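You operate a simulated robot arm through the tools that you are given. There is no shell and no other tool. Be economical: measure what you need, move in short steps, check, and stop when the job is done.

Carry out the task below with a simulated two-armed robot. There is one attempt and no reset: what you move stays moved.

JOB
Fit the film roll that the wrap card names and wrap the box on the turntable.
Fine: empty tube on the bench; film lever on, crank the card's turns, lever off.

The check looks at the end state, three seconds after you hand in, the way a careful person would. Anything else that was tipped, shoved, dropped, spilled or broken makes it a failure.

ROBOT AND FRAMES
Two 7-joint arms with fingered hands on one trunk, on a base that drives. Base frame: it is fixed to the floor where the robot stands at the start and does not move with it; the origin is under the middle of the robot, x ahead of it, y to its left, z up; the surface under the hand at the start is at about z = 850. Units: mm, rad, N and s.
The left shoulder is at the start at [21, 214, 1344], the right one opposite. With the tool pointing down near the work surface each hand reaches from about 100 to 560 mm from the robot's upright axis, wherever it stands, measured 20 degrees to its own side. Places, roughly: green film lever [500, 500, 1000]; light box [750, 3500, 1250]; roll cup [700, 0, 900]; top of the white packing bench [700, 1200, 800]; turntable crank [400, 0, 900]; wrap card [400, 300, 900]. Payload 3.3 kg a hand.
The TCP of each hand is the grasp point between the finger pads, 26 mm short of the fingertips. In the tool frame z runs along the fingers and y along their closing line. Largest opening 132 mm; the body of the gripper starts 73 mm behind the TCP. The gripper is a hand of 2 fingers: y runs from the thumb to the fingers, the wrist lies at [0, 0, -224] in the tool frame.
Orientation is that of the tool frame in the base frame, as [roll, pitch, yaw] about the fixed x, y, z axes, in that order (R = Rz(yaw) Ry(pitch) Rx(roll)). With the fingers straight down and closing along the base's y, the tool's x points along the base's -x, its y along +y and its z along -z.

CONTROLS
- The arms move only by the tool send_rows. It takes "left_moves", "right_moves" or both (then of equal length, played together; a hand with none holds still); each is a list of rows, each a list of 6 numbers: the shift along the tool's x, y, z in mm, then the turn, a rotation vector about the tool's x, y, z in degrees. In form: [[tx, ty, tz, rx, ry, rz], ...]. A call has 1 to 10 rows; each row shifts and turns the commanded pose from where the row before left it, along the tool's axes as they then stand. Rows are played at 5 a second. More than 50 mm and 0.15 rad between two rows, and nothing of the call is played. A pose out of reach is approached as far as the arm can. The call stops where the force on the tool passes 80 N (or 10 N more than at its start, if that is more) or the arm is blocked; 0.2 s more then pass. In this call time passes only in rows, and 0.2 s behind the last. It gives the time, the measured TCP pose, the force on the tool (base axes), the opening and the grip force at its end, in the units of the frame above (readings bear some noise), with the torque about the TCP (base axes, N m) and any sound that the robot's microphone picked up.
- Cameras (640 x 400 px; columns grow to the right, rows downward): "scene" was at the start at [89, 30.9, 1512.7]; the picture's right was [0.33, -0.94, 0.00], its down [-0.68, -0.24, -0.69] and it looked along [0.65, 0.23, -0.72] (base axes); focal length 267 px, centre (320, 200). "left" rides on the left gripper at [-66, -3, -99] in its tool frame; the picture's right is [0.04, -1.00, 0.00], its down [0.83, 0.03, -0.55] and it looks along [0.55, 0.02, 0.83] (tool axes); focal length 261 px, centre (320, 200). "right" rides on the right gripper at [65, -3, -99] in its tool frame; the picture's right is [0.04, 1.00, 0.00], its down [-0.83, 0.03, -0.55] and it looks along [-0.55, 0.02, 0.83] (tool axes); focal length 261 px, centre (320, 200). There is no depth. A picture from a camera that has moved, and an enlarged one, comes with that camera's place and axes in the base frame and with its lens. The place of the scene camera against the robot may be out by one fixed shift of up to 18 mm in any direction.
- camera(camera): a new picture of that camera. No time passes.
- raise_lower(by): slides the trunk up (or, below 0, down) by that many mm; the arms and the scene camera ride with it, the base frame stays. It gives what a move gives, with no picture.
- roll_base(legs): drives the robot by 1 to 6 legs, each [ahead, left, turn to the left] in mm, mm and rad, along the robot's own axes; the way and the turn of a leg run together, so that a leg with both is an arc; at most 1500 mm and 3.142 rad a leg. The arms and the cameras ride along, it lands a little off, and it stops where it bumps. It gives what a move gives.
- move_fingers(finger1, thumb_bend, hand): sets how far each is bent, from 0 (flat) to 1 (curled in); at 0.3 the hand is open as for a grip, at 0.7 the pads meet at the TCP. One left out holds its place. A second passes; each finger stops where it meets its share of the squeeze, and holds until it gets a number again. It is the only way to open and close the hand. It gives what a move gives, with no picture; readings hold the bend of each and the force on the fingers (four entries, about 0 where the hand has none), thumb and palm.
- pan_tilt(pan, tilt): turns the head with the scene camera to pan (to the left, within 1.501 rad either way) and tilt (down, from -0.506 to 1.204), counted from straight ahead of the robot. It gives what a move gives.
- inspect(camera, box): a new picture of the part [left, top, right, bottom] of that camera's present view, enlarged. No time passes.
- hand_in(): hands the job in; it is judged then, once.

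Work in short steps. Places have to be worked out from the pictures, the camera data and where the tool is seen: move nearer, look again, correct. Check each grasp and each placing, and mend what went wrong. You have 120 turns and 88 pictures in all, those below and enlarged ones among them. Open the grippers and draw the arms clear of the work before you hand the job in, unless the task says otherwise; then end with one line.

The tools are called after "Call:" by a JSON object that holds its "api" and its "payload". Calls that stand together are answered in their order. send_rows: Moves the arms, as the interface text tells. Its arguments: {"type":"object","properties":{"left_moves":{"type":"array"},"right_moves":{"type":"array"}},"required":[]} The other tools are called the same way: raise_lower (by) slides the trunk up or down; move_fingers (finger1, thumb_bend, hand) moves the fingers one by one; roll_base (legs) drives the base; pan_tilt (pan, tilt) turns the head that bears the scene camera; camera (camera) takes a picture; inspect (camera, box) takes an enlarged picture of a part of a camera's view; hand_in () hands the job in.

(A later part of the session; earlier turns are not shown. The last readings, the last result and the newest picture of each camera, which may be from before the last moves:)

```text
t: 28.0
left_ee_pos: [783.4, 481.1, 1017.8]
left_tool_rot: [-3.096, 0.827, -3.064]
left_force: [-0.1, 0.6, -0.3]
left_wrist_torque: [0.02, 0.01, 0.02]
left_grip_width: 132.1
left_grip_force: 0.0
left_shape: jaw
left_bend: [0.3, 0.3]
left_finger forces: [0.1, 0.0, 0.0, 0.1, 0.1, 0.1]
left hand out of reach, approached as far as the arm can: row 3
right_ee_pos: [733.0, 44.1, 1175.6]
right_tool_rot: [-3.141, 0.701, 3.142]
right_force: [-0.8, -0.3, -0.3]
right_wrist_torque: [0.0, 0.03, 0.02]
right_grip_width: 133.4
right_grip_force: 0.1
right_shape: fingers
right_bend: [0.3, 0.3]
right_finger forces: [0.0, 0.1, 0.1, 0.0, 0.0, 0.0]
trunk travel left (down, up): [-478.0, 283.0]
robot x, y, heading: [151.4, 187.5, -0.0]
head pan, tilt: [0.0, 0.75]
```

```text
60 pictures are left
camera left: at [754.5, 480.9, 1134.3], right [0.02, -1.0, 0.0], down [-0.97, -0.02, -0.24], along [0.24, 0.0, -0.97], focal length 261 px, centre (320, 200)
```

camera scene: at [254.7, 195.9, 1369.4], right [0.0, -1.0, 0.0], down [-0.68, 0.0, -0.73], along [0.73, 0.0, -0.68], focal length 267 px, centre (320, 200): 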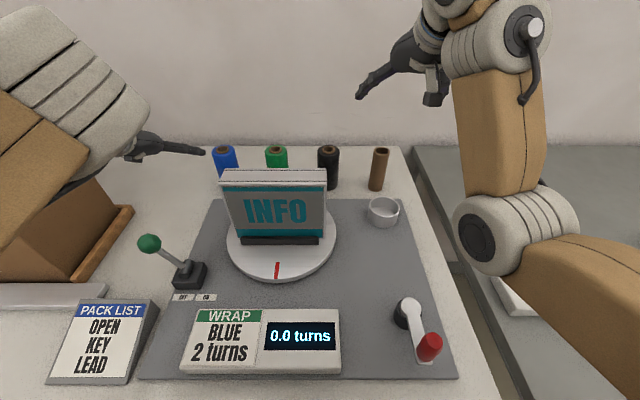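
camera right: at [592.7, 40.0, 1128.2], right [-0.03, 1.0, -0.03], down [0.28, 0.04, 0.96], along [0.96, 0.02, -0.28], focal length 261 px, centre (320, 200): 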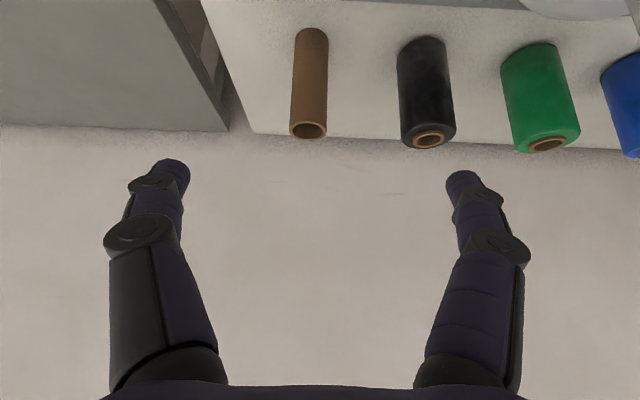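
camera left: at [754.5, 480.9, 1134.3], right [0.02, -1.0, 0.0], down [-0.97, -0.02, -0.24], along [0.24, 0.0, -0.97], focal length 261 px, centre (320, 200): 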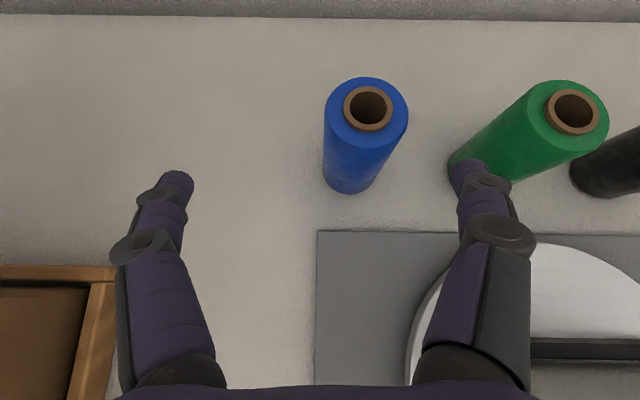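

The arm won't go further inward in this posture, so I'll shift the base 33 mm to the right instead.

Call:
{"api": "roll_base", "payload": {"legs": [[0, -33, 0]]}}

Call:
{"api": "camera", "payload": {"camera": "left"}}

```text
t: 28.9
left_ee_pos: [779.3, 461.9, 1017.5]
left_tool_rot: [-3.085, 0.827, -3.041]
left_force: [0.6, 0.7, -0.6]
left_wrist_torque: [-0.05, -0.01, -0.02]
left_grip_width: 131.9
left_grip_force: 0.0
left_shape: jaw
left_bend: [0.3, 0.3]
left_finger forces: [0.0, 0.0, 0.1, 0.0, 0.0, 0.0]
right_ee_pos: [731.1, 20.8, 1177.5]
right_tool_rot: [-3.138, 0.704, -3.135]
right_force: [-0.3, 0.4, -0.3]
right_wrist_torque: [0.02, -0.02, -0.02]
right_grip_width: 133.4
right_grip_force: 0.0
right_shape: fingers
right_bend: [0.3, 0.3]
right_finger forces: [0.0, 0.0, 0.0, 0.1, 0.0, 0.1]
trunk travel left (down, up): [-478.0, 283.0]
robot x, y, heading: [151.2, 163.2, 0.002]
head pan, tilt: [0.0, 0.75]
stopped in leg 1: the robot was blocked; the commanded pose is now the measured one
```

```text
59 pictures are left
camera left: at [751.2, 462.4, 1134.3], right [0.03, -1.0, 0.01], down [-0.97, -0.03, -0.24], along [0.24, 0.0, -0.97], focal length 261 px, centre (320, 200)
```

left: 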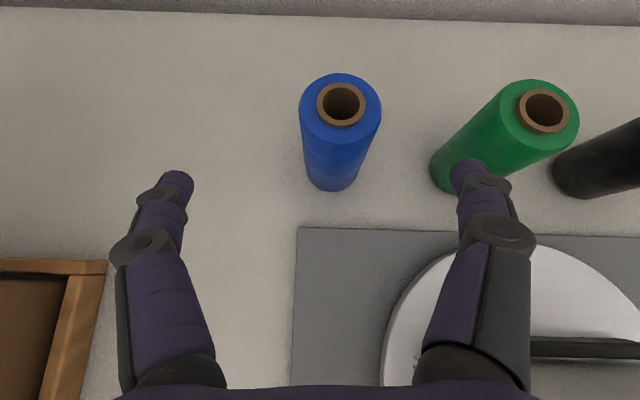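

The base was blocked after 25 mm. I'll look down to find what is touching.

Call:
{"api": "pan_tilt", "payload": {"pan": -0.5, "tilt": 1.2}}

Call:
{"api": "camera", "payload": {"camera": "scene"}}

Call:
{"api": "pan_tilt", "payload": {"pan": 0.8, "tilt": 0.9}}

Call:
{"api": "camera", "payload": {"camera": "scene"}}

```text
t: 29.9
left_ee_pos: [780.3, 458.9, 1018.5]
left_tool_rot: [-3.084, 0.827, -3.047]
left_force: [-0.2, -0.7, -0.5]
left_wrist_torque: [0.01, 0.03, 0.02]
left_grip_width: 131.9
left_grip_force: 0.1
left_shape: jaw
left_bend: [0.3, 0.3]
left_finger forces: [0.0, 0.0, 0.1, 0.0, 0.1, 0.1]
right_ee_pos: [732.0, 18.7, 1175.9]
right_tool_rot: [-3.14, 0.702, -3.135]
right_force: [0.9, 0.0, 0.2]
right_wrist_torque: [0.03, 0.03, -0.01]
right_grip_width: 133.5
right_grip_force: 0.1
right_shape: fingers
right_bend: [0.3, 0.3]
right_finger forces: [0.0, 0.0, 0.0, 0.0, 0.0, 0.0]
trunk travel left (down, up): [-478.0, 283.0]
robot x, y, heading: [150.9, 164.9, 0.004]
head pan, tilt: [-0.499, 1.201]
```

```text
58 pictures are left
camera scene: at [218.7, 142.0, 1337.9], right [-0.47, -0.88, 0.0], down [-0.82, 0.44, -0.36], along [0.32, -0.17, -0.93], focal length 267 px, centre (320, 200)
```

scene: 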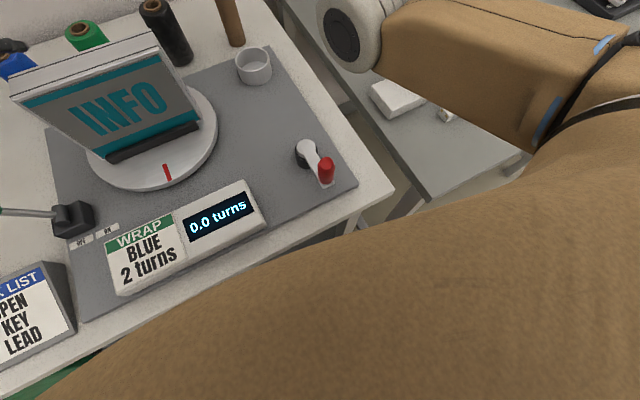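

```text
t: 31.3
left_ee_pos: [779.6, 460.0, 1018.8]
left_tool_rot: [-3.086, 0.827, -3.046]
left_force: [-0.9, -0.1, -0.4]
left_wrist_torque: [0.01, 0.02, 0.04]
left_grip_width: 131.7
left_grip_force: 0.1
left_shape: jaw
left_bend: [0.3, 0.3]
left_finger forces: [0.0, 0.0, 0.0, 0.0, 0.0, 0.0]
right_ee_pos: [731.5, 19.4, 1174.9]
right_tool_rot: [-3.14, 0.701, -3.136]
right_force: [-0.4, -0.5, 0.6]
right_wrist_torque: [0.01, -0.02, 0.03]
right_grip_width: 133.4
right_grip_force: 0.1
right_shape: fingers
right_bend: [0.3, 0.3]
right_finger forces: [0.1, 0.1, 0.0, 0.0, 0.0, 0.0]
trunk travel left (down, up): [-478.0, 283.0]
robot x, y, heading: [149.9, 162.3, 0.006]
head pan, tilt: [0.799, 0.901]
```

```text
57 pictures are left
camera scene: at [221.8, 222.7, 1357.6], right [0.72, -0.69, 0.0], down [-0.54, -0.56, -0.62], along [0.43, 0.45, -0.78], focal length 267 px, centre (320, 200)
```

scene: 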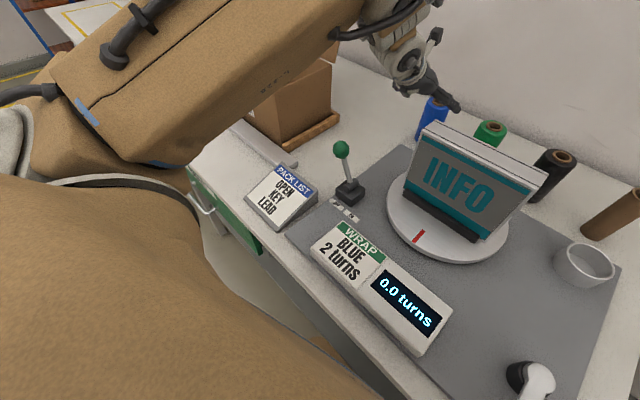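

Nothing is disturbed; most likely the base met the bench's right leg. The hand is at (780, 460) and the roll at about (863, 449), well within the opening. I'll advance two thirds of the way and check.

Call:
{"api": "send_rows", "payload": {"left_moves": [[3, -5, 40, 0, 0, 0], [3, -5, 40, 0, 0, 0]]}}

Call:
{"api": "camera", "payload": {"camera": "left"}}

```text
t: 31.9
left_ee_pos: [834.9, 448.5, 959.8]
left_tool_rot: [-3.093, 0.828, -3.053]
left_force: [-0.3, 1.1, -0.5]
left_wrist_torque: [-0.01, 0.0, 0.01]
left_grip_width: 131.9
left_grip_force: 0.0
left_shape: jaw
left_bend: [0.3, 0.3]
left_finger forces: [0.1, 0.0, 0.1, 0.0, 0.0, 0.1]
right_ee_pos: [731.7, 19.0, 1176.2]
right_tool_rot: [-3.141, 0.701, -3.137]
right_force: [-0.6, 0.0, -0.9]
right_wrist_torque: [-0.01, 0.01, 0.0]
right_grip_width: 133.4
right_grip_force: 0.0
right_shape: fingers
right_bend: [0.3, 0.3]
right_finger forces: [0.0, 0.0, 0.0, 0.0, 0.0, 0.0]
trunk travel left (down, up): [-478.0, 283.0]
robot x, y, heading: [149.1, 164.0, 0.008]
head pan, tilt: [0.799, 0.901]
```

```text
56 pictures are left
camera left: at [807.5, 448.6, 1076.4], right [0.02, -1.0, 0.0], down [-0.97, -0.02, -0.24], along [0.24, 0.0, -0.97], focal length 261 px, centre (320, 200)
```

left: 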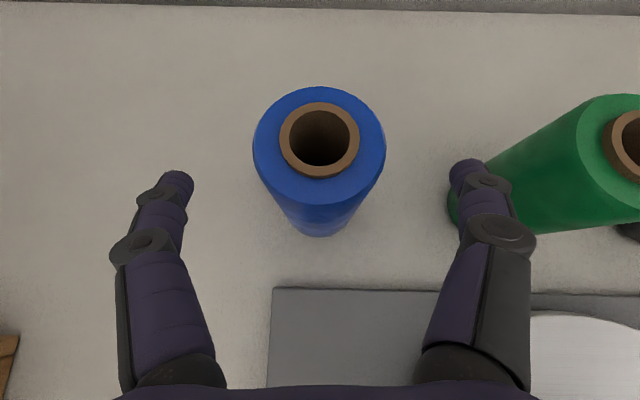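

The roll is centred. I'll do the last 40 mm and then close.

Call:
{"api": "send_rows", "payload": {"left_moves": [[4, 0, 40, 0, 0, 0]]}}

Call:
{"api": "move_fingers", "payload": {"hand": "left", "finger1": 0.7, "thumb_bend": 0.7}}

Call:
{"api": "camera", "payload": {"camera": "left"}}

```text
t: 32.3
left_ee_pos: [862.8, 451.7, 928.7]
left_tool_rot: [-3.086, 0.826, -3.046]
left_force: [0.0, -0.2, -0.5]
left_wrist_torque: [-0.06, -0.03, -0.03]
left_grip_width: 131.8
left_grip_force: 0.1
left_shape: jaw
left_bend: [0.3, 0.3]
left_finger forces: [0.0, 0.0, 0.1, 0.0, 0.0, 0.1]
right_ee_pos: [734.1, 19.8, 1175.0]
right_tool_rot: [-3.138, 0.703, -3.134]
right_force: [0.1, 0.7, -0.8]
right_wrist_torque: [-0.01, 0.0, -0.02]
right_grip_width: 133.4
right_grip_force: 0.1
right_shape: fingers
right_bend: [0.3, 0.3]
right_finger forces: [0.0, 0.1, 0.0, 0.0, 0.1, 0.0]
trunk travel left (down, up): [-478.0, 283.0]
robot x, y, heading: [147.3, 163.8, 0.003]
head pan, tilt: [0.799, 0.901]
```

```text
t: 33.3
left_ee_pos: [862.6, 450.3, 930.7]
left_tool_rot: [-3.088, 0.827, -3.047]
left_force: [0.4, -0.8, 0.9]
left_wrist_torque: [0.03, -0.01, 0.01]
left_grip_width: 41.1
left_grip_force: 13.0
left_shape: fingers
left_bend: [0.56, 0.65]
left_finger forces: [11.8, 0.1, 0.1, 0.1, 13.7, 0.0]
right_ee_pos: [732.1, 19.8, 1176.8]
right_tool_rot: [-3.14, 0.703, -3.136]
right_force: [-0.2, 0.8, 0.1]
right_wrist_torque: [-0.01, 0.01, 0.02]
right_grip_width: 133.6
right_grip_force: 0.0
right_shape: fingers
right_bend: [0.3, 0.3]
right_finger forces: [0.1, 0.0, 0.1, 0.0, 0.0, 0.0]
trunk travel left (down, up): [-478.0, 283.0]
robot x, y, heading: [149.8, 164.1, 0.004]
head pan, tilt: [0.799, 0.901]
```

```text
55 pictures are left
camera left: at [833.8, 451.1, 1046.7], right [0.03, -1.0, 0.01], down [-0.97, -0.03, -0.24], along [0.24, 0.0, -0.97], focal length 261 px, centre (320, 200)
```

left: 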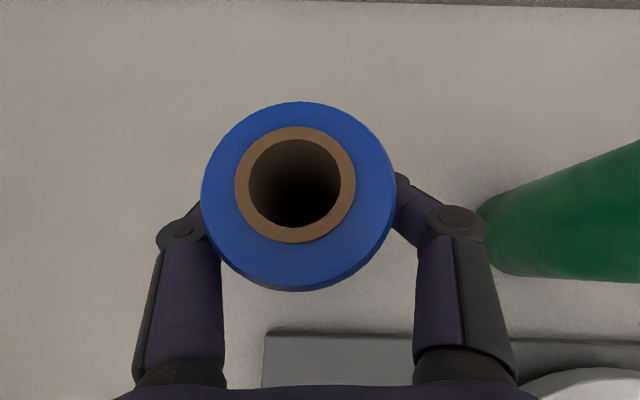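

Gripped at 13 N. I'll lift a little and check that it holds.

Call:
{"api": "send_rows", "payload": {"left_moves": [[-14.7, -0.8, -13.5, 0, 0, 0], [-14.7, -0.8, -13.5, 0, 0, 0]]}}

Call:
{"api": "camera", "payload": {"camera": "left"}}

Call:
{"api": "pan_tilt", "payload": {"pan": 0.3, "tilt": 0.75}}

Call:
{"api": "camera", "payload": {"camera": "scene"}}

```text
t: 33.9
left_ee_pos: [862.3, 450.2, 970.8]
left_tool_rot: [-3.09, 0.825, -3.047]
left_force: [-0.8, -0.2, -2.2]
left_wrist_torque: [-0.05, 0.02, -0.03]
left_grip_width: 41.1
left_grip_force: 12.8
left_shape: fingers
left_bend: [0.56, 0.65]
left_finger forces: [11.8, 0.1, 0.0, 0.1, 12.9, 0.0]
right_ee_pos: [731.6, 18.9, 1175.6]
right_tool_rot: [-3.139, 0.701, -3.134]
right_force: [0.1, -0.1, 0.3]
right_wrist_torque: [0.0, 0.02, 0.0]
right_grip_width: 133.3
right_grip_force: 0.1
right_shape: fingers
right_bend: [0.3, 0.3]
right_finger forces: [0.0, 0.0, 0.0, 0.0, 0.1, 0.0]
trunk travel left (down, up): [-478.0, 283.0]
robot x, y, heading: [150.7, 163.2, 0.005]
head pan, tilt: [0.799, 0.901]
```

```text
54 pictures are left
camera left: at [833.9, 451.0, 1086.9], right [0.03, -1.0, 0.01], down [-0.97, -0.03, -0.24], along [0.24, 0.0, -0.97], focal length 261 px, centre (320, 200)
```

left: 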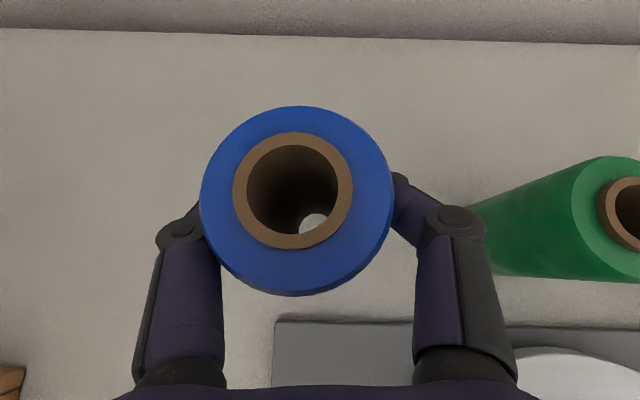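

```text
t: 34.9
left_ee_pos: [862.1, 450.5, 970.3]
left_tool_rot: [-3.088, 0.828, -3.047]
left_force: [0.7, -0.5, -2.3]
left_wrist_torque: [-0.04, 0.02, 0.05]
left_grip_width: 41.0
left_grip_force: 12.5
left_shape: fingers
left_bend: [0.56, 0.65]
left_finger forces: [11.7, 0.1, 0.0, 0.1, 12.9, 0.0]
right_ee_pos: [732.6, 19.7, 1174.4]
right_tool_rot: [-3.14, 0.702, -3.137]
right_force: [0.2, 0.9, -0.3]
right_wrist_torque: [0.0, 0.0, -0.01]
right_grip_width: 133.4
right_grip_force: 0.0
right_shape: fingers
right_bend: [0.3, 0.3]
right_finger forces: [0.0, 0.1, 0.0, 0.1, 0.0, 0.0]
trunk travel left (down, up): [-478.0, 283.0]
robot x, y, heading: [150.0, 165.3, 0.003]
head pan, tilt: [0.3, 0.75]
```

```text
53 pictures are left
camera scene: at [248.7, 193.5, 1369.5], right [0.3, -0.95, 0.0], down [-0.65, -0.21, -0.73], along [0.7, 0.22, -0.68], focal length 267 px, centre (320, 200)
```

scene: 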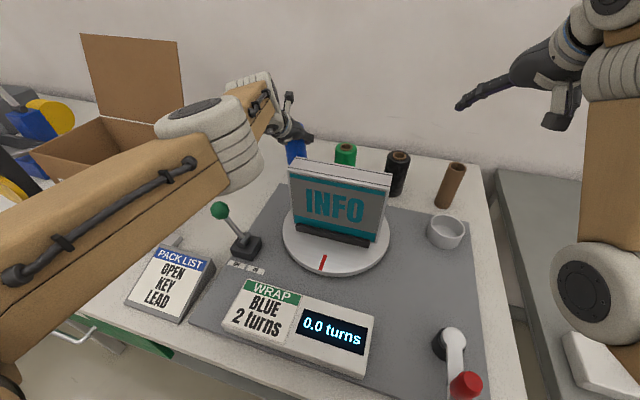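

The roll is held (about 0.23 kg). I'll raise the trunk 210 so the roll clears everything, then back up and drive right, so that the same arm pose puts the roll over the cup.

Call:
{"api": "raise_lower", "payload": {"by": 210}}

Call:
{"api": "roll_base", "payload": {"legs": [[-145, 0, 0]]}}

Call:
{"api": "camera", "payload": {"camera": "scene"}}

```text
t: 37.1
left_ee_pos: [863.1, 449.0, 1180.3]
left_tool_rot: [-3.087, 0.828, -3.046]
left_force: [-0.7, 0.4, -1.9]
left_wrist_torque: [-0.04, 0.02, 0.04]
left_grip_width: 40.8
left_grip_force: 12.0
left_shape: fingers
left_bend: [0.56, 0.65]
left_finger forces: [11.7, 0.1, 0.1, 0.0, 12.9, 0.0]
right_ee_pos: [732.4, 18.5, 1385.5]
right_tool_rot: [-3.14, 0.701, -3.137]
right_force: [-0.7, -0.4, -0.6]
right_wrist_torque: [0.03, -0.01, 0.0]
right_grip_width: 133.5
right_grip_force: 0.1
right_shape: fingers
right_bend: [0.3, 0.3]
right_finger forces: [0.1, 0.0, 0.0, 0.1, 0.0, 0.0]
trunk travel left (down, up): [-688.0, 73.0]
robot x, y, heading: [151.2, 164.7, 0.003]
head pan, tilt: [0.3, 0.75]
```

```text
t: 38.5
left_ee_pos: [716.1, 449.9, 1179.7]
left_tool_rot: [-3.088, 0.828, -3.046]
left_force: [0.6, 0.4, -2.1]
left_wrist_torque: [-0.03, 0.0, 0.0]
left_grip_width: 40.9
left_grip_force: 12.2
left_shape: fingers
left_bend: [0.56, 0.65]
left_finger forces: [11.6, 0.1, 0.1, 0.1, 12.9, 0.0]
right_ee_pos: [584.4, 18.2, 1386.0]
right_tool_rot: [-3.14, 0.703, -3.137]
right_force: [-0.4, 0.7, 0.6]
right_wrist_torque: [0.01, -0.02, -0.03]
right_grip_width: 133.5
right_grip_force: 0.0
right_shape: fingers
right_bend: [0.3, 0.3]
right_finger forces: [0.0, 0.1, 0.0, 0.1, 0.0, 0.1]
trunk travel left (down, up): [-688.0, 73.0]
robot x, y, heading: [5.0, 163.8, 0.008]
head pan, tilt: [0.3, 0.75]
```

```text
52 pictures are left
camera scene: at [93.5, 192.8, 1579.8], right [0.3, -0.95, 0.0], down [-0.65, -0.2, -0.73], along [0.7, 0.22, -0.68], focal length 267 px, centre (320, 200)
```

scene: 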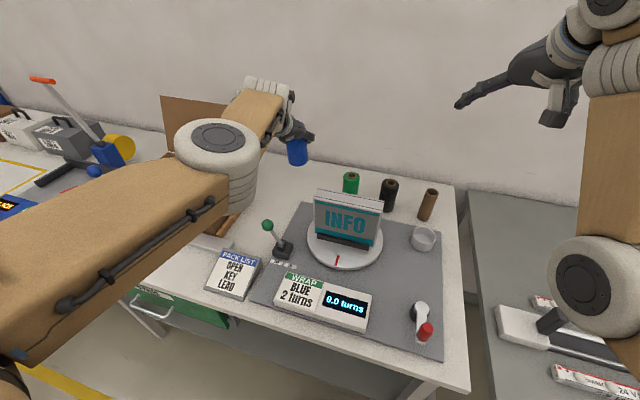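

I'll check the space on the right before driving sideways.

Call:
{"api": "pan_tilt", "payload": {"pan": -0.8, "tilt": 0.6}}

Call:
{"api": "camera", "payload": {"camera": "scene"}}

```text
t: 39.8
left_ee_pos: [716.7, 449.0, 1178.9]
left_tool_rot: [-3.088, 0.827, -3.048]
left_force: [-1.1, -1.2, -1.7]
left_wrist_torque: [-0.01, 0.0, 0.02]
left_grip_width: 40.7
left_grip_force: 12.3
left_shape: fingers
left_bend: [0.56, 0.65]
left_finger forces: [11.7, 0.0, 0.0, 0.1, 12.8, 0.0]
right_ee_pos: [586.8, 18.0, 1386.3]
right_tool_rot: [-3.141, 0.702, -3.138]
right_force: [-0.6, 0.3, -0.8]
right_wrist_torque: [0.01, -0.01, 0.02]
right_grip_width: 133.5
right_grip_force: 0.0
right_shape: fingers
right_bend: [0.3, 0.3]
right_finger forces: [0.0, 0.1, 0.0, 0.0, 0.1, 0.1]
trunk travel left (down, up): [-688.0, 73.0]
robot x, y, heading: [6.9, 161.0, 0.001]
head pan, tilt: [-0.799, 0.6]
```

```text
51 pictures are left
camera scene: at [78.0, 104.9, 1592.6], right [-0.71, -0.7, 0.0], down [-0.4, 0.4, -0.82], along [0.58, -0.59, -0.57], focal length 267 px, centre (320, 200)
```

scene: 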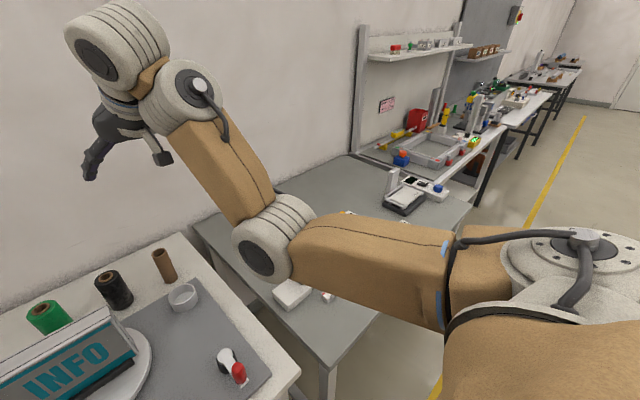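

The way is clear. I'll drive right 424 mm.

Call:
{"api": "roll_base", "payload": {"legs": [[0, -424, 0]]}}

Call:
{"api": "camera", "payload": {"camera": "left"}}

```text
t: 42.4
left_ee_pos: [718.3, 26.1, 1180.6]
left_tool_rot: [-3.088, 0.827, -3.048]
left_force: [0.4, -0.5, -2.0]
left_wrist_torque: [-0.03, -0.03, 0.02]
left_grip_width: 40.8
left_grip_force: 12.1
left_shape: fingers
left_bend: [0.56, 0.65]
left_finger forces: [11.6, 0.0, 0.0, 0.0, 12.9, 0.0]
right_ee_pos: [588.6, -406.5, 1384.2]
right_tool_rot: [-3.141, 0.702, -3.134]
right_force: [-0.3, -1.0, -0.3]
right_wrist_torque: [0.05, 0.01, 0.0]
right_grip_width: 133.5
right_grip_force: 0.1
right_shape: fingers
right_bend: [0.3, 0.3]
right_finger forces: [0.0, 0.0, 0.0, 0.1, 0.0, 0.1]
trunk travel left (down, up): [-688.0, 73.0]
robot x, y, heading: [7.0, -259.8, 0.007]
head pan, tilt: [-0.799, 0.6]
```

```text
50 pictures are left
camera left: at [689.7, 26.2, 1296.4], right [0.03, -1.0, 0.01], down [-0.97, -0.03, -0.24], along [0.24, 0.0, -0.97], focal length 261 px, centre (320, 200)
```

left: 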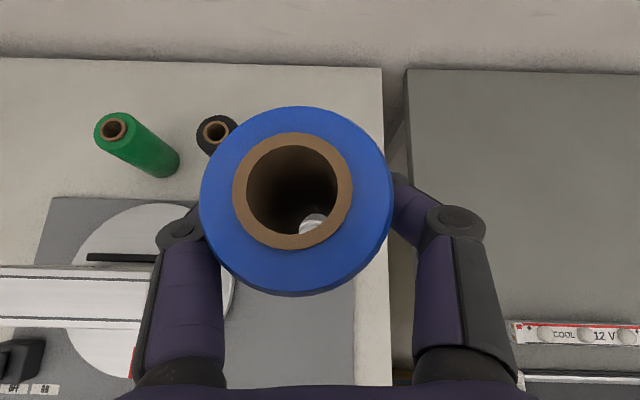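

Roll and cup look roughly aligned through the core. I'll lower 180 and look at the pair from the head.

Call:
{"api": "raise_lower", "payload": {"by": -180}}

Call:
{"api": "pan_tilt", "payload": {"pan": 0.4, "tilt": 0.5}}

Call:
{"api": "camera", "payload": {"camera": "scene"}}

Call:
{"api": "camera", "payload": {"camera": "left"}}

```text
t: 44.4
left_ee_pos: [718.5, 25.8, 1001.6]
left_tool_rot: [-3.088, 0.827, -3.047]
left_force: [1.0, 0.9, -2.0]
left_wrist_torque: [0.02, 0.03, 0.02]
left_grip_width: 40.6
left_grip_force: 11.9
left_shape: fingers
left_bend: [0.56, 0.65]
left_finger forces: [11.6, 0.0, 0.1, 0.0, 12.9, 0.0]
right_ee_pos: [588.3, -404.7, 1206.1]
right_tool_rot: [-3.141, 0.701, -3.135]
right_force: [0.3, 0.1, 0.0]
right_wrist_torque: [0.01, 0.01, 0.0]
right_grip_width: 133.5
right_grip_force: 0.1
right_shape: fingers
right_bend: [0.3, 0.3]
right_finger forces: [0.1, 0.0, 0.0, 0.0, 0.0, 0.0]
trunk travel left (down, up): [-508.0, 253.0]
robot x, y, heading: [5.8, -264.2, 0.006]
head pan, tilt: [-0.799, 0.6]
```

```text
t: 45.8
left_ee_pos: [717.7, 26.7, 1000.2]
left_tool_rot: [-3.088, 0.828, -3.046]
left_force: [-0.3, 0.2, -2.2]
left_wrist_torque: [-0.02, -0.03, -0.01]
left_grip_width: 40.9
left_grip_force: 12.2
left_shape: fingers
left_bend: [0.56, 0.65]
left_finger forces: [11.6, 0.1, 0.0, 0.1, 12.8, 0.1]
right_ee_pos: [587.7, -404.9, 1205.5]
right_tool_rot: [-3.141, 0.701, -3.136]
right_force: [-0.5, 0.5, -0.5]
right_wrist_torque: [0.03, 0.02, 0.0]
right_grip_width: 133.5
right_grip_force: 0.1
right_shape: fingers
right_bend: [0.3, 0.3]
right_finger forces: [0.0, 0.0, 0.1, 0.1, 0.0, 0.1]
trunk travel left (down, up): [-508.0, 253.0]
robot x, y, heading: [6.0, -258.7, 0.005]
head pan, tilt: [0.4, 0.499]
```

```text
49 pictures are left
camera scene: at [106.9, -220.4, 1421.6], right [0.39, -0.92, 0.0], down [-0.44, -0.19, -0.88], along [0.81, 0.35, -0.48], focal length 267 px, centre (320, 200)
```

scene: 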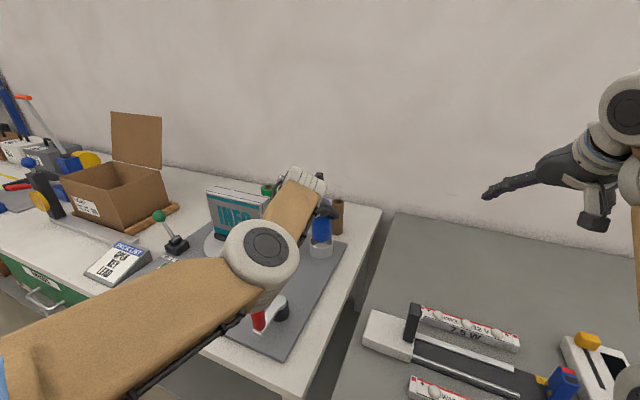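

```text
48 pictures are left
camera left: at [689.6, 26.8, 1116.3], right [0.03, -1.0, 0.01], down [-0.97, -0.03, -0.24], along [0.24, 0.0, -0.97], focal length 261 px, centre (320, 200)
```

left: 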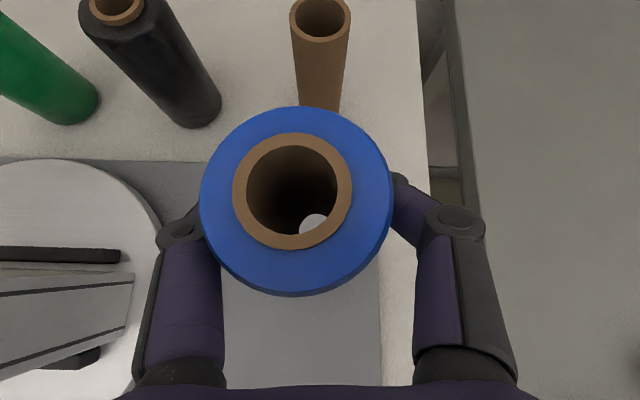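

I'll enlarge the roll and cup area.

Call:
{"api": "inspect", "payload": {"camera": "scene", "box": [280, 190, 360, 270]}}

```text
5.00 times, centred on (320, 230) of scene
camera zoom: at [106.9, -220.4, 1421.6], right [0.39, -0.92, 0.0], down [-0.44, -0.19, -0.88], along [0.81, 0.35, -0.48], focal length 1334 px, centre (320, 50)
```

zoom: 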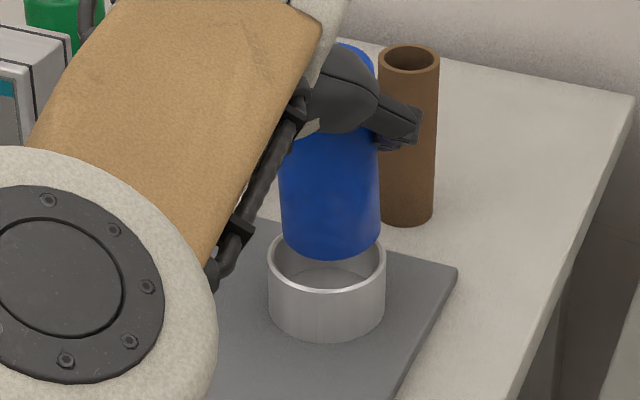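

From this view the cup centre is about 6 mm further forward and 4 mm more to the left than the roll. I'll correct that, lower 18 mm and look again.

Call:
{"api": "send_rows", "payload": {"left_moves": [[-4.3, 3.7, 4.5, 0, 0, 0]]}}

Call:
{"api": "raise_lower", "payload": {"by": -18}}

Call:
{"api": "inspect", "payload": {"camera": "scene", "box": [290, 200, 350, 260]}}

```text
t: 46.2
left_ee_pos: [722.9, 31.1, 998.9]
left_tool_rot: [-3.087, 0.828, -3.045]
left_force: [1.1, 0.9, -3.0]
left_wrist_torque: [-0.01, -0.01, -0.04]
left_grip_width: 40.6
left_grip_force: 12.0
left_shape: fingers
left_bend: [0.56, 0.65]
left_finger forces: [11.6, 0.0, 0.0, 0.1, 12.8, 0.0]
right_ee_pos: [588.3, -404.7, 1206.3]
right_tool_rot: [-3.14, 0.702, -3.135]
right_force: [0.1, 0.1, -0.3]
right_wrist_torque: [0.02, 0.02, -0.01]
right_grip_width: 133.4
right_grip_force: 0.2
right_shape: fingers
right_bend: [0.3, 0.3]
right_finger forces: [0.0, 0.0, 0.1, 0.1, 0.1, 0.1]
trunk travel left (down, up): [-508.0, 253.0]
robot x, y, heading: [7.4, -258.4, 0.006]
head pan, tilt: [0.4, 0.499]
```

```text
t: 46.8
left_ee_pos: [724.8, 29.7, 983.2]
left_tool_rot: [-3.087, 0.829, -3.048]
left_force: [-0.4, 0.3, -2.3]
left_wrist_torque: [0.0, -0.02, 0.0]
left_grip_width: 40.8
left_grip_force: 12.2
left_shape: fingers
left_bend: [0.56, 0.65]
left_finger forces: [11.7, 0.1, 0.0, 0.0, 12.8, 0.0]
right_ee_pos: [588.5, -404.9, 1188.1]
right_tool_rot: [-3.14, 0.703, -3.135]
right_force: [-0.2, 0.4, -0.5]
right_wrist_torque: [-0.03, 0.0, -0.02]
right_grip_width: 133.3
right_grip_force: 0.0
right_shape: fingers
right_bend: [0.3, 0.3]
right_finger forces: [0.1, 0.0, 0.0, 0.1, 0.0, 0.1]
trunk travel left (down, up): [-490.0, 271.0]
robot x, y, heading: [5.8, -263.2, 0.009]
head pan, tilt: [0.4, 0.499]
```

```text
6.67 times, centred on (320, 230) of scene
camera zoom: at [107.7, -220.4, 1403.6], right [0.39, -0.92, 0.0], down [-0.44, -0.19, -0.88], along [0.81, 0.35, -0.48], focal length 1779 px, centre (320, 0)
```

zoom: 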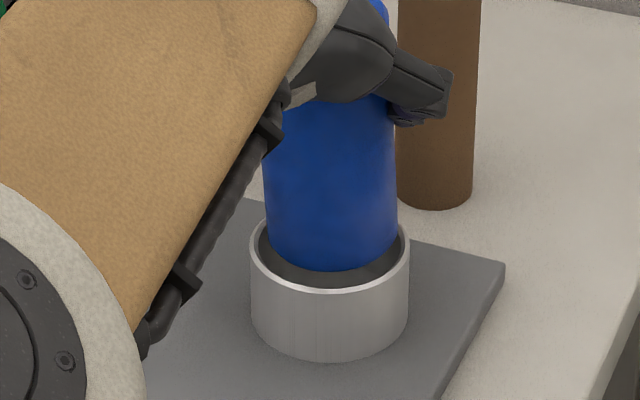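

Sideways it's centred; the near-side gap says the roll should go about 4 mm further away from the camera. I'll correct that, lower 5 mm and check again.

Call:
{"api": "send_rows", "payload": {"left_moves": [[-2.6, 1.4, 2.8, 0, 0, 0]]}}

Call:
{"api": "raise_lower", "payload": {"by": -5}}

Call:
{"api": "inspect", "payload": {"camera": "scene", "box": [300, 215, 345, 255]}}

```text
t: 47.2
left_ee_pos: [728.3, 32.3, 981.8]
left_tool_rot: [-3.088, 0.828, -3.046]
left_force: [-0.6, 0.3, -2.4]
left_wrist_torque: [-0.03, -0.03, -0.02]
left_grip_width: 40.7
left_grip_force: 12.1
left_shape: fingers
left_bend: [0.56, 0.65]
left_finger forces: [11.6, 0.0, 0.0, 0.1, 12.9, 0.1]
right_ee_pos: [587.5, -404.9, 1187.4]
right_tool_rot: [-3.14, 0.701, -3.135]
right_force: [0.4, -0.7, -0.7]
right_wrist_torque: [-0.01, -0.02, 0.0]
right_grip_width: 133.2
right_grip_force: 0.0
right_shape: fingers
right_bend: [0.3, 0.3]
right_finger forces: [0.1, 0.1, 0.0, 0.1, 0.1, 0.0]
trunk travel left (down, up): [-490.0, 271.0]
robot x, y, heading: [5.8, -257.5, 0.01]
head pan, tilt: [0.4, 0.499]
```

```text
t: 47.8
left_ee_pos: [727.0, 31.5, 979.8]
left_tool_rot: [-3.089, 0.832, -3.048]
left_force: [-0.2, -2.4, 10.0]
left_wrist_torque: [0.15, -0.11, -0.03]
left_grip_width: 40.1
left_grip_force: 13.6
left_shape: fingers
left_bend: [0.57, 0.65]
left_finger forces: [11.8, 0.1, 0.1, 0.1, 15.4, 0.1]
right_ee_pos: [587.1, -405.5, 1184.1]
right_tool_rot: [-3.141, 0.703, -3.137]
right_force: [-0.4, -0.1, -0.5]
right_wrist_torque: [0.0, 0.01, 0.0]
right_grip_width: 133.5
right_grip_force: 0.1
right_shape: fingers
right_bend: [0.3, 0.3]
right_finger forces: [0.0, 0.1, 0.1, 0.0, 0.1, 0.0]
trunk travel left (down, up): [-485.0, 276.0]
robot x, y, heading: [5.5, -260.9, 0.01]
head pan, tilt: [0.4, 0.499]
```

```text
10.00 times, centred on (322, 235) of scene
camera zoom: at [107.0, -221.3, 1398.8], right [0.39, -0.92, 0.0], down [-0.44, -0.19, -0.88], along [0.81, 0.35, -0.48], focal length 2669 px, centre (295, -150)
```

zoom: 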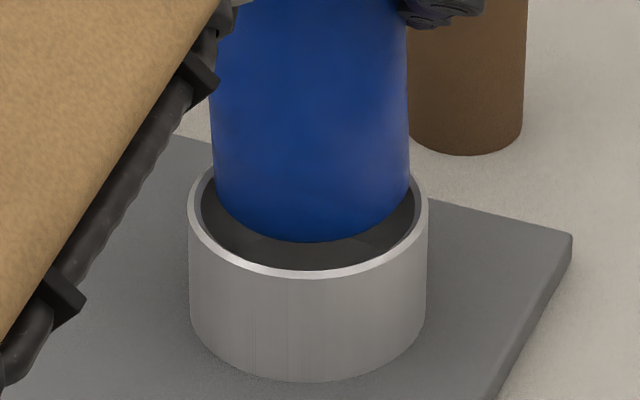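

It touched the rim early, so the rim is higher than I assumed. With the gap now zero, the picture says the roll is about 10 mm too far forward. I'll lift 5 mm, move back, and look again.

Call:
{"api": "raise_lower", "payload": {"by": 5}}

Call:
{"api": "send_rows", "payload": {"left_moves": [[6.8, -2.4, -7.3, 0, 0, 0]]}}

Call:
{"api": "inspect", "payload": {"camera": "scene", "box": [300, 215, 345, 255]}}

```text
t: 48.3
left_ee_pos: [727.1, 31.7, 981.2]
left_tool_rot: [-3.086, 0.827, -3.047]
left_force: [0.0, -0.9, -1.2]
left_wrist_torque: [0.02, -0.05, -0.05]
left_grip_width: 40.3
left_grip_force: 12.6
left_shape: fingers
left_bend: [0.57, 0.65]
left_finger forces: [12.0, 0.0, 0.0, 0.0, 13.1, 0.0]
right_ee_pos: [588.2, -405.4, 1188.5]
right_tool_rot: [-3.14, 0.701, -3.134]
right_force: [-1.0, 0.0, 0.2]
right_wrist_torque: [0.0, 0.04, 0.02]
right_grip_width: 133.7
right_grip_force: 0.0
right_shape: fingers
right_bend: [0.3, 0.3]
right_finger forces: [0.0, 0.1, 0.0, 0.1, 0.0, 0.0]
trunk travel left (down, up): [-490.0, 271.0]
robot x, y, heading: [6.2, -263.8, 0.005]
head pan, tilt: [0.4, 0.499]
```

```text
t: 48.7
left_ee_pos: [717.0, 28.5, 980.2]
left_tool_rot: [-3.088, 0.826, -3.046]
left_force: [0.5, 0.8, -1.3]
left_wrist_torque: [0.1, -0.08, 0.0]
left_grip_width: 37.3
left_grip_force: 10.8
left_shape: fingers
left_bend: [0.58, 0.66]
left_finger forces: [11.5, 0.0, 0.0, 0.0, 10.0, 0.1]
right_ee_pos: [589.0, -405.1, 1188.2]
right_tool_rot: [-3.139, 0.701, -3.135]
right_force: [0.0, -0.1, 1.2]
right_wrist_torque: [-0.05, 0.01, 0.05]
right_grip_width: 133.5
right_grip_force: 0.0
right_shape: fingers
right_bend: [0.3, 0.3]
right_finger forces: [0.1, 0.0, 0.0, 0.0, 0.1, 0.1]
trunk travel left (down, up): [-490.0, 271.0]
robot x, y, heading: [3.7, -262.3, 0.006]
head pan, tilt: [0.4, 0.499]
```

```text
10.00 times, centred on (322, 235) of scene
camera zoom: at [107.9, -220.6, 1403.5], right [0.39, -0.92, 0.0], down [-0.44, -0.19, -0.88], along [0.81, 0.35, -0.48], focal length 2669 px, centre (295, -150)
```

zoom: 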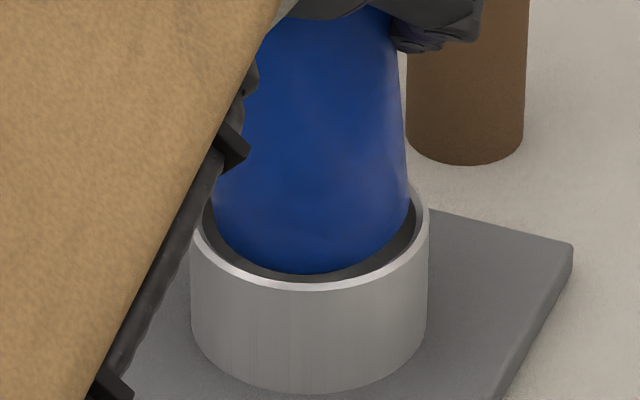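

The roll seems to have tilted, its bottom still caught on the rim while the hand moved back. I'll lift clear and look again.

Call:
{"api": "raise_lower", "payload": {"by": 20}}

Call:
{"api": "inspect", "payload": {"camera": "scene", "box": [290, 195, 355, 260]}}

Call:
{"api": "camera", "payload": {"camera": "left"}}

```text
t: 49.4
left_ee_pos: [718.0, 29.7, 1002.0]
left_tool_rot: [-3.087, 0.825, -3.047]
left_force: [0.3, -0.9, -2.6]
left_wrist_torque: [-0.02, -0.01, 0.02]
left_grip_width: 36.6
left_grip_force: 10.2
left_shape: fingers
left_bend: [0.58, 0.66]
left_finger forces: [10.8, 0.0, 0.0, 0.0, 10.3, 0.1]
right_ee_pos: [588.1, -405.3, 1207.5]
right_tool_rot: [-3.14, 0.701, -3.134]
right_force: [0.9, 0.1, -0.2]
right_wrist_torque: [-0.01, -0.01, 0.0]
right_grip_width: 133.4
right_grip_force: 0.1
right_shape: fingers
right_bend: [0.3, 0.3]
right_finger forces: [0.1, 0.0, 0.0, 0.0, 0.1, 0.0]
trunk travel left (down, up): [-510.0, 251.0]
robot x, y, heading: [5.5, -259.2, 0.01]
head pan, tilt: [0.4, 0.499]
```

```text
6.15 times, centred on (322, 228) of scene
camera zoom: at [107.3, -220.3, 1423.6], right [0.39, -0.92, 0.0], down [-0.44, -0.19, -0.88], along [0.81, 0.35, -0.48], focal length 1642 px, centre (305, 31)
```

zoom: 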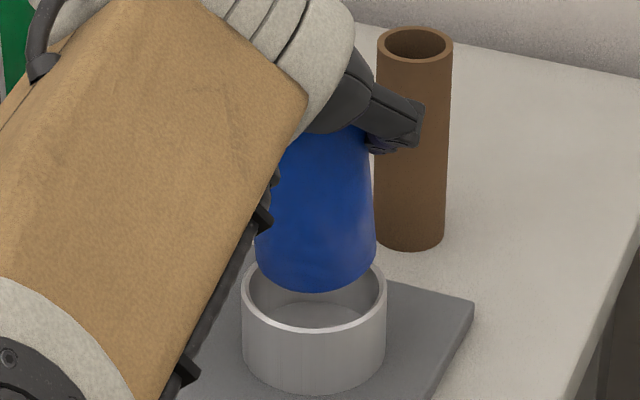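

```text
42 pictures are left
camera left: at [689.8, 29.4, 1117.6], right [0.03, -1.0, 0.01], down [-0.97, -0.03, -0.24], along [0.24, 0.0, -0.97], focal length 261 px, centre (320, 200)
```

left: 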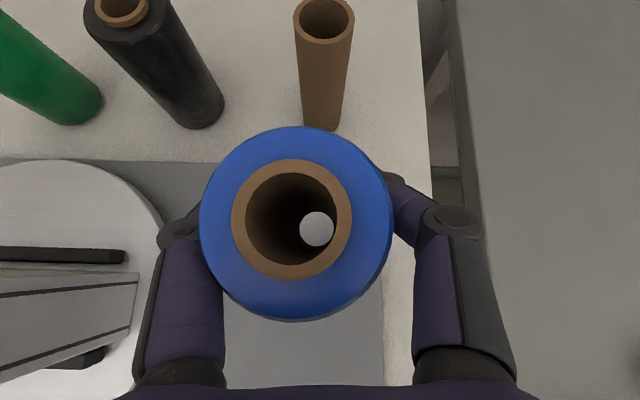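

The roll slipped to a tilt in the grip: its top leans about 7° back and 3° left. Recalculating, the cup centre is about (710, 33) and the rim at z≈899. I'll turn the hand to bring the roll upright, then re-measure.

Call:
{"api": "send_rows", "payload": {"left_moves": [[-3.7, -0.2, -3.4, -1.2, 3.3, 1.1], [-3.7, -0.2, -3.4, -1.2, 3.3, 1.1]]}}

Call:
{"api": "camera", "payload": {"camera": "left"}}

Call:
{"api": "inspect", "payload": {"camera": "scene", "box": [290, 195, 355, 260]}}

```text
t: 50.0
left_ee_pos: [717.9, 28.7, 1010.6]
left_tool_rot: [3.115, 0.711, -3.103]
left_force: [-0.4, -0.2, -2.1]
left_wrist_torque: [0.0, -0.02, -0.01]
left_grip_width: 36.1
left_grip_force: 10.3
left_shape: fingers
left_bend: [0.58, 0.66]
left_finger forces: [10.8, 0.0, 0.0, 0.0, 10.3, 0.0]
right_ee_pos: [588.6, -404.4, 1207.8]
right_tool_rot: [-3.14, 0.702, -3.136]
right_force: [-0.1, 0.4, 0.9]
right_wrist_torque: [0.0, 0.03, 0.01]
right_grip_width: 133.3
right_grip_force: 0.1
right_shape: fingers
right_bend: [0.3, 0.3]
right_finger forces: [0.1, 0.0, 0.2, 0.0, 0.1, 0.0]
trunk travel left (down, up): [-510.0, 251.0]
robot x, y, heading: [7.5, -259.3, 0.006]
head pan, tilt: [0.4, 0.499]
```

```text
41 pictures are left
camera left: at [703.0, 23.3, 1130.4], right [0.03, -1.0, -0.05], down [-0.99, -0.02, -0.12], along [0.12, 0.05, -0.99], focal length 261 px, centre (320, 200)
```

left: 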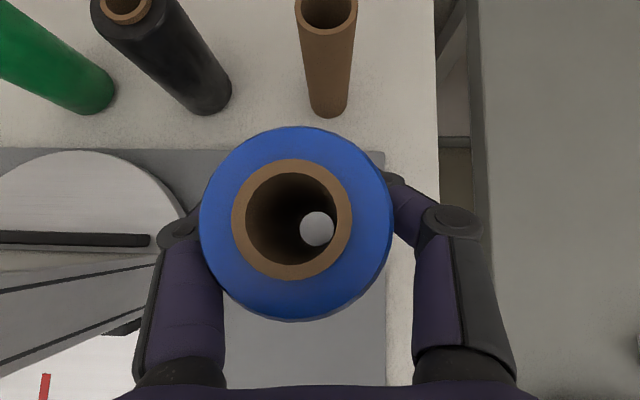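

```text
6.15 times, centred on (322, 228) of scene
camera zoom: at [106.5, -220.2, 1423.6], right [0.39, -0.92, 0.0], down [-0.44, -0.19, -0.88], along [0.81, 0.35, -0.48], focal length 1642 px, centre (305, 31)
```

zoom: 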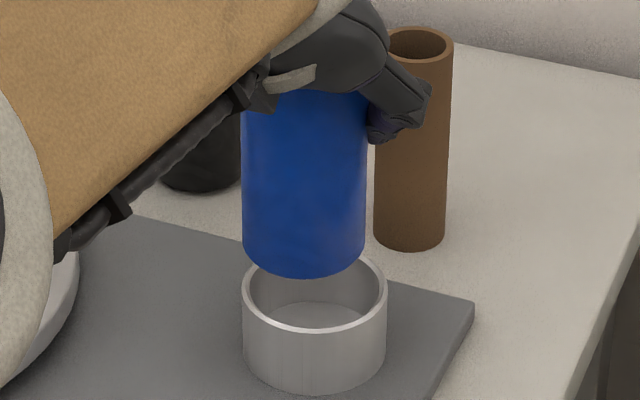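

The roll is vertical again. Both views agree: the cup is +5 in x and −2.7 in y from the roll. I'll correct, lower to about 6 mm above the rim and check.

Call:
{"api": "send_rows", "payload": {"left_moves": [[-3.7, -3.0, 3.1, 0, 0, 0]]}}

Call:
{"api": "raise_lower", "payload": {"by": -24}}

Call:
{"api": "inspect", "payload": {"camera": "scene", "box": [300, 215, 345, 255]}}

```text
t: 50.4
left_ee_pos: [722.5, 26.5, 1011.2]
left_tool_rot: [3.117, 0.711, -3.101]
left_force: [0.4, -0.4, -1.2]
left_wrist_torque: [-0.01, -0.03, 0.01]
left_grip_width: 36.7
left_grip_force: 11.0
left_shape: fingers
left_bend: [0.58, 0.66]
left_finger forces: [10.8, 0.1, 0.0, 0.1, 10.4, 0.0]
right_ee_pos: [588.7, -404.5, 1208.2]
right_tool_rot: [-3.139, 0.703, -3.134]
right_force: [-0.2, 0.0, 0.3]
right_wrist_torque: [0.02, -0.02, 0.0]
right_grip_width: 133.5
right_grip_force: 0.2
right_shape: fingers
right_bend: [0.3, 0.3]
right_finger forces: [0.0, 0.0, 0.1, 0.0, 0.0, 0.0]
trunk travel left (down, up): [-510.0, 251.0]
robot x, y, heading: [1.7, -260.7, 0.008]
head pan, tilt: [0.4, 0.499]
```

```text
t: 51.1
left_ee_pos: [722.0, 26.4, 988.1]
left_tool_rot: [3.116, 0.712, -3.101]
left_force: [0.4, -0.4, -2.5]
left_wrist_torque: [-0.05, -0.02, -0.01]
left_grip_width: 36.4
left_grip_force: 10.7
left_shape: fingers
left_bend: [0.58, 0.66]
left_finger forces: [10.7, 0.1, 0.1, 0.1, 10.5, 0.1]
right_ee_pos: [588.0, -405.5, 1184.7]
right_tool_rot: [-3.141, 0.705, -3.135]
right_force: [0.1, -0.1, 0.1]
right_wrist_torque: [0.02, -0.02, 0.01]
right_grip_width: 133.4
right_grip_force: 0.0
right_shape: fingers
right_bend: [0.3, 0.3]
right_finger forces: [0.0, 0.1, 0.0, 0.0, 0.0, 0.1]
trunk travel left (down, up): [-486.0, 275.0]
robot x, y, heading: [6.9, -257.5, 0.004]
head pan, tilt: [0.4, 0.499]
```

```text
10.00 times, centred on (322, 235) of scene
camera zoom: at [108.1, -220.4, 1399.5], right [0.39, -0.92, 0.0], down [-0.44, -0.19, -0.88], along [0.81, 0.35, -0.48], focal length 2669 px, centre (295, -150)
```

zoom: 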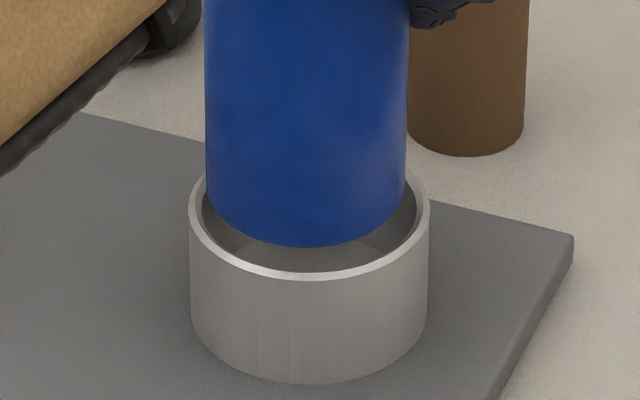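

Alignment looks within about 1 mm. I'll lower 6 mm more and check just above the rim.

Call:
{"api": "send_rows", "payload": {"left_moves": [[-0.2, -0.6, 0.1, 0, 0, 0]]}}

Call:
{"api": "raise_lower", "payload": {"by": -6}}

Call:
{"api": "inspect", "payload": {"camera": "scene", "box": [300, 215, 345, 255]}}

```text
t: 51.5
left_ee_pos: [722.9, 24.9, 987.0]
left_tool_rot: [3.116, 0.712, -3.102]
left_force: [-0.8, 0.5, -2.1]
left_wrist_torque: [0.01, 0.0, 0.0]
left_grip_width: 36.2
left_grip_force: 10.5
left_shape: fingers
left_bend: [0.58, 0.66]
left_finger forces: [10.7, 0.0, 0.1, 0.0, 10.5, 0.0]
right_ee_pos: [588.1, -404.6, 1184.1]
right_tool_rot: [-3.14, 0.702, -3.135]
right_force: [-0.2, 0.4, 0.6]
right_wrist_torque: [-0.02, -0.01, 0.01]
right_grip_width: 133.3
right_grip_force: 0.0
right_shape: fingers
right_bend: [0.3, 0.3]
right_finger forces: [0.0, 0.0, 0.0, 0.0, 0.0, 0.0]
trunk travel left (down, up): [-486.0, 275.0]
robot x, y, heading: [5.0, -261.2, 0.005]
head pan, tilt: [0.4, 0.499]
```

```text
t: 52.0
left_ee_pos: [722.2, 26.8, 981.4]
left_tool_rot: [3.116, 0.713, -3.101]
left_force: [0.3, -0.8, -1.6]
left_wrist_torque: [-0.02, -0.02, -0.01]
left_grip_width: 36.5
left_grip_force: 10.7
left_shape: fingers
left_bend: [0.58, 0.66]
left_finger forces: [10.6, 0.0, 0.1, 0.0, 10.4, 0.1]
right_ee_pos: [587.9, -404.8, 1178.3]
right_tool_rot: [-3.139, 0.701, -3.135]
right_force: [-0.7, 0.0, 0.1]
right_wrist_torque: [-0.03, 0.01, 0.0]
right_grip_width: 133.2
right_grip_force: 0.1
right_shape: fingers
right_bend: [0.3, 0.3]
right_finger forces: [0.0, 0.1, 0.0, 0.1, 0.0, 0.0]
trunk travel left (down, up): [-480.0, 281.0]
robot x, y, heading: [6.1, -259.4, 0.006]
head pan, tilt: [0.4, 0.499]
```

```text
10.00 times, centred on (322, 235) of scene
camera zoom: at [108.7, -220.4, 1393.5], right [0.39, -0.92, 0.0], down [-0.44, -0.19, -0.88], along [0.81, 0.35, -0.48], focal length 2669 px, centre (295, -150)
```

zoom: 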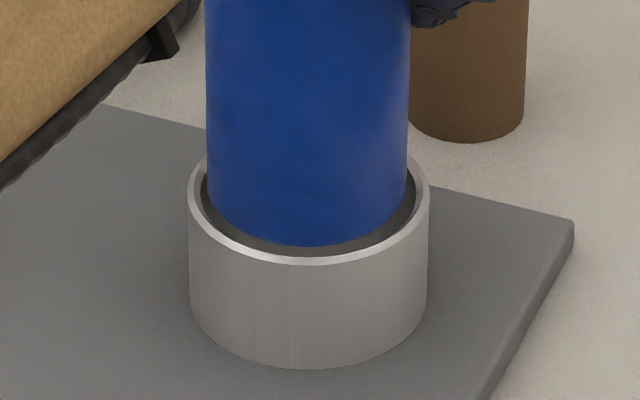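

Very well centred. I'll lower 6 mm and watch the force.

Call:
{"api": "raise_lower", "payload": {"by": -5}}

Call:
{"api": "raise_lower", "payload": {"by": -5}}

Call:
{"api": "inspect", "payload": {"camera": "scene", "box": [300, 205, 345, 245]}}

```text
t: 52.6
left_ee_pos: [724.1, 26.3, 979.3]
left_tool_rot: [3.113, 0.718, -3.102]
left_force: [2.2, 0.6, 8.2]
left_wrist_torque: [-0.01, -0.03, -0.04]
left_grip_width: 36.3
left_grip_force: 12.6
left_shape: fingers
left_bend: [0.59, 0.66]
left_finger forces: [12.2, 0.1, 0.1, 0.0, 11.9, 0.0]
right_ee_pos: [588.1, -404.7, 1173.0]
right_tool_rot: [-3.141, 0.704, -3.134]
right_force: [0.5, -0.5, 0.4]
right_wrist_torque: [0.02, 0.0, 0.02]
right_grip_width: 133.8
right_grip_force: 0.0
right_shape: fingers
right_bend: [0.3, 0.3]
right_finger forces: [0.0, 0.1, 0.1, 0.0, 0.0, 0.1]
trunk travel left (down, up): [-475.0, 286.0]
robot x, y, heading: [5.7, -258.5, 0.002]
head pan, tilt: [0.4, 0.499]
```

```text
t: 53.1
left_ee_pos: [723.3, 25.6, 976.1]
left_tool_rot: [3.113, 0.719, -3.103]
left_force: [7.3, 1.5, 20.0]
left_wrist_torque: [0.08, -0.11, -0.01]
left_grip_width: 34.3
left_grip_force: 13.7
left_shape: fingers
left_bend: [0.61, 0.67]
left_finger forces: [15.3, 0.0, 0.1, 0.0, 13.2, 0.1]
right_ee_pos: [586.8, -405.6, 1168.6]
right_tool_rot: [-3.14, 0.705, -3.135]
right_force: [-0.4, 0.1, -0.1]
right_wrist_torque: [0.02, 0.01, 0.02]
right_grip_width: 133.2
right_grip_force: 0.0
right_shape: fingers
right_bend: [0.3, 0.3]
right_finger forces: [0.0, 0.1, 0.0, 0.0, 0.1, 0.0]
trunk travel left (down, up): [-470.0, 291.0]
robot x, y, heading: [5.9, -263.8, 0.006]
head pan, tilt: [0.4, 0.499]
```

```text
10.00 times, centred on (322, 225) of scene
camera zoom: at [108.2, -221.1, 1383.8], right [0.39, -0.92, 0.0], down [-0.44, -0.19, -0.88], along [0.81, 0.35, -0.48], focal length 2669 px, centre (295, -50)
```

zoom: 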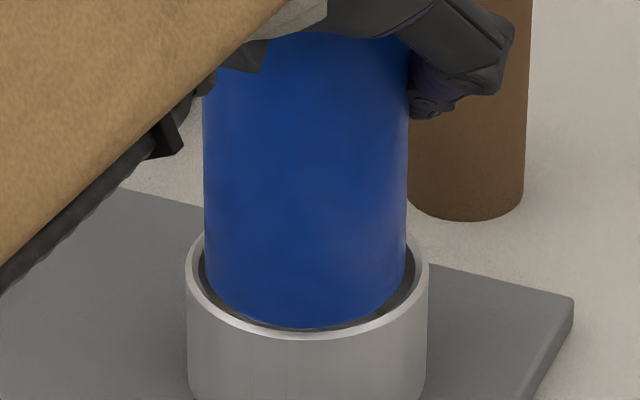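

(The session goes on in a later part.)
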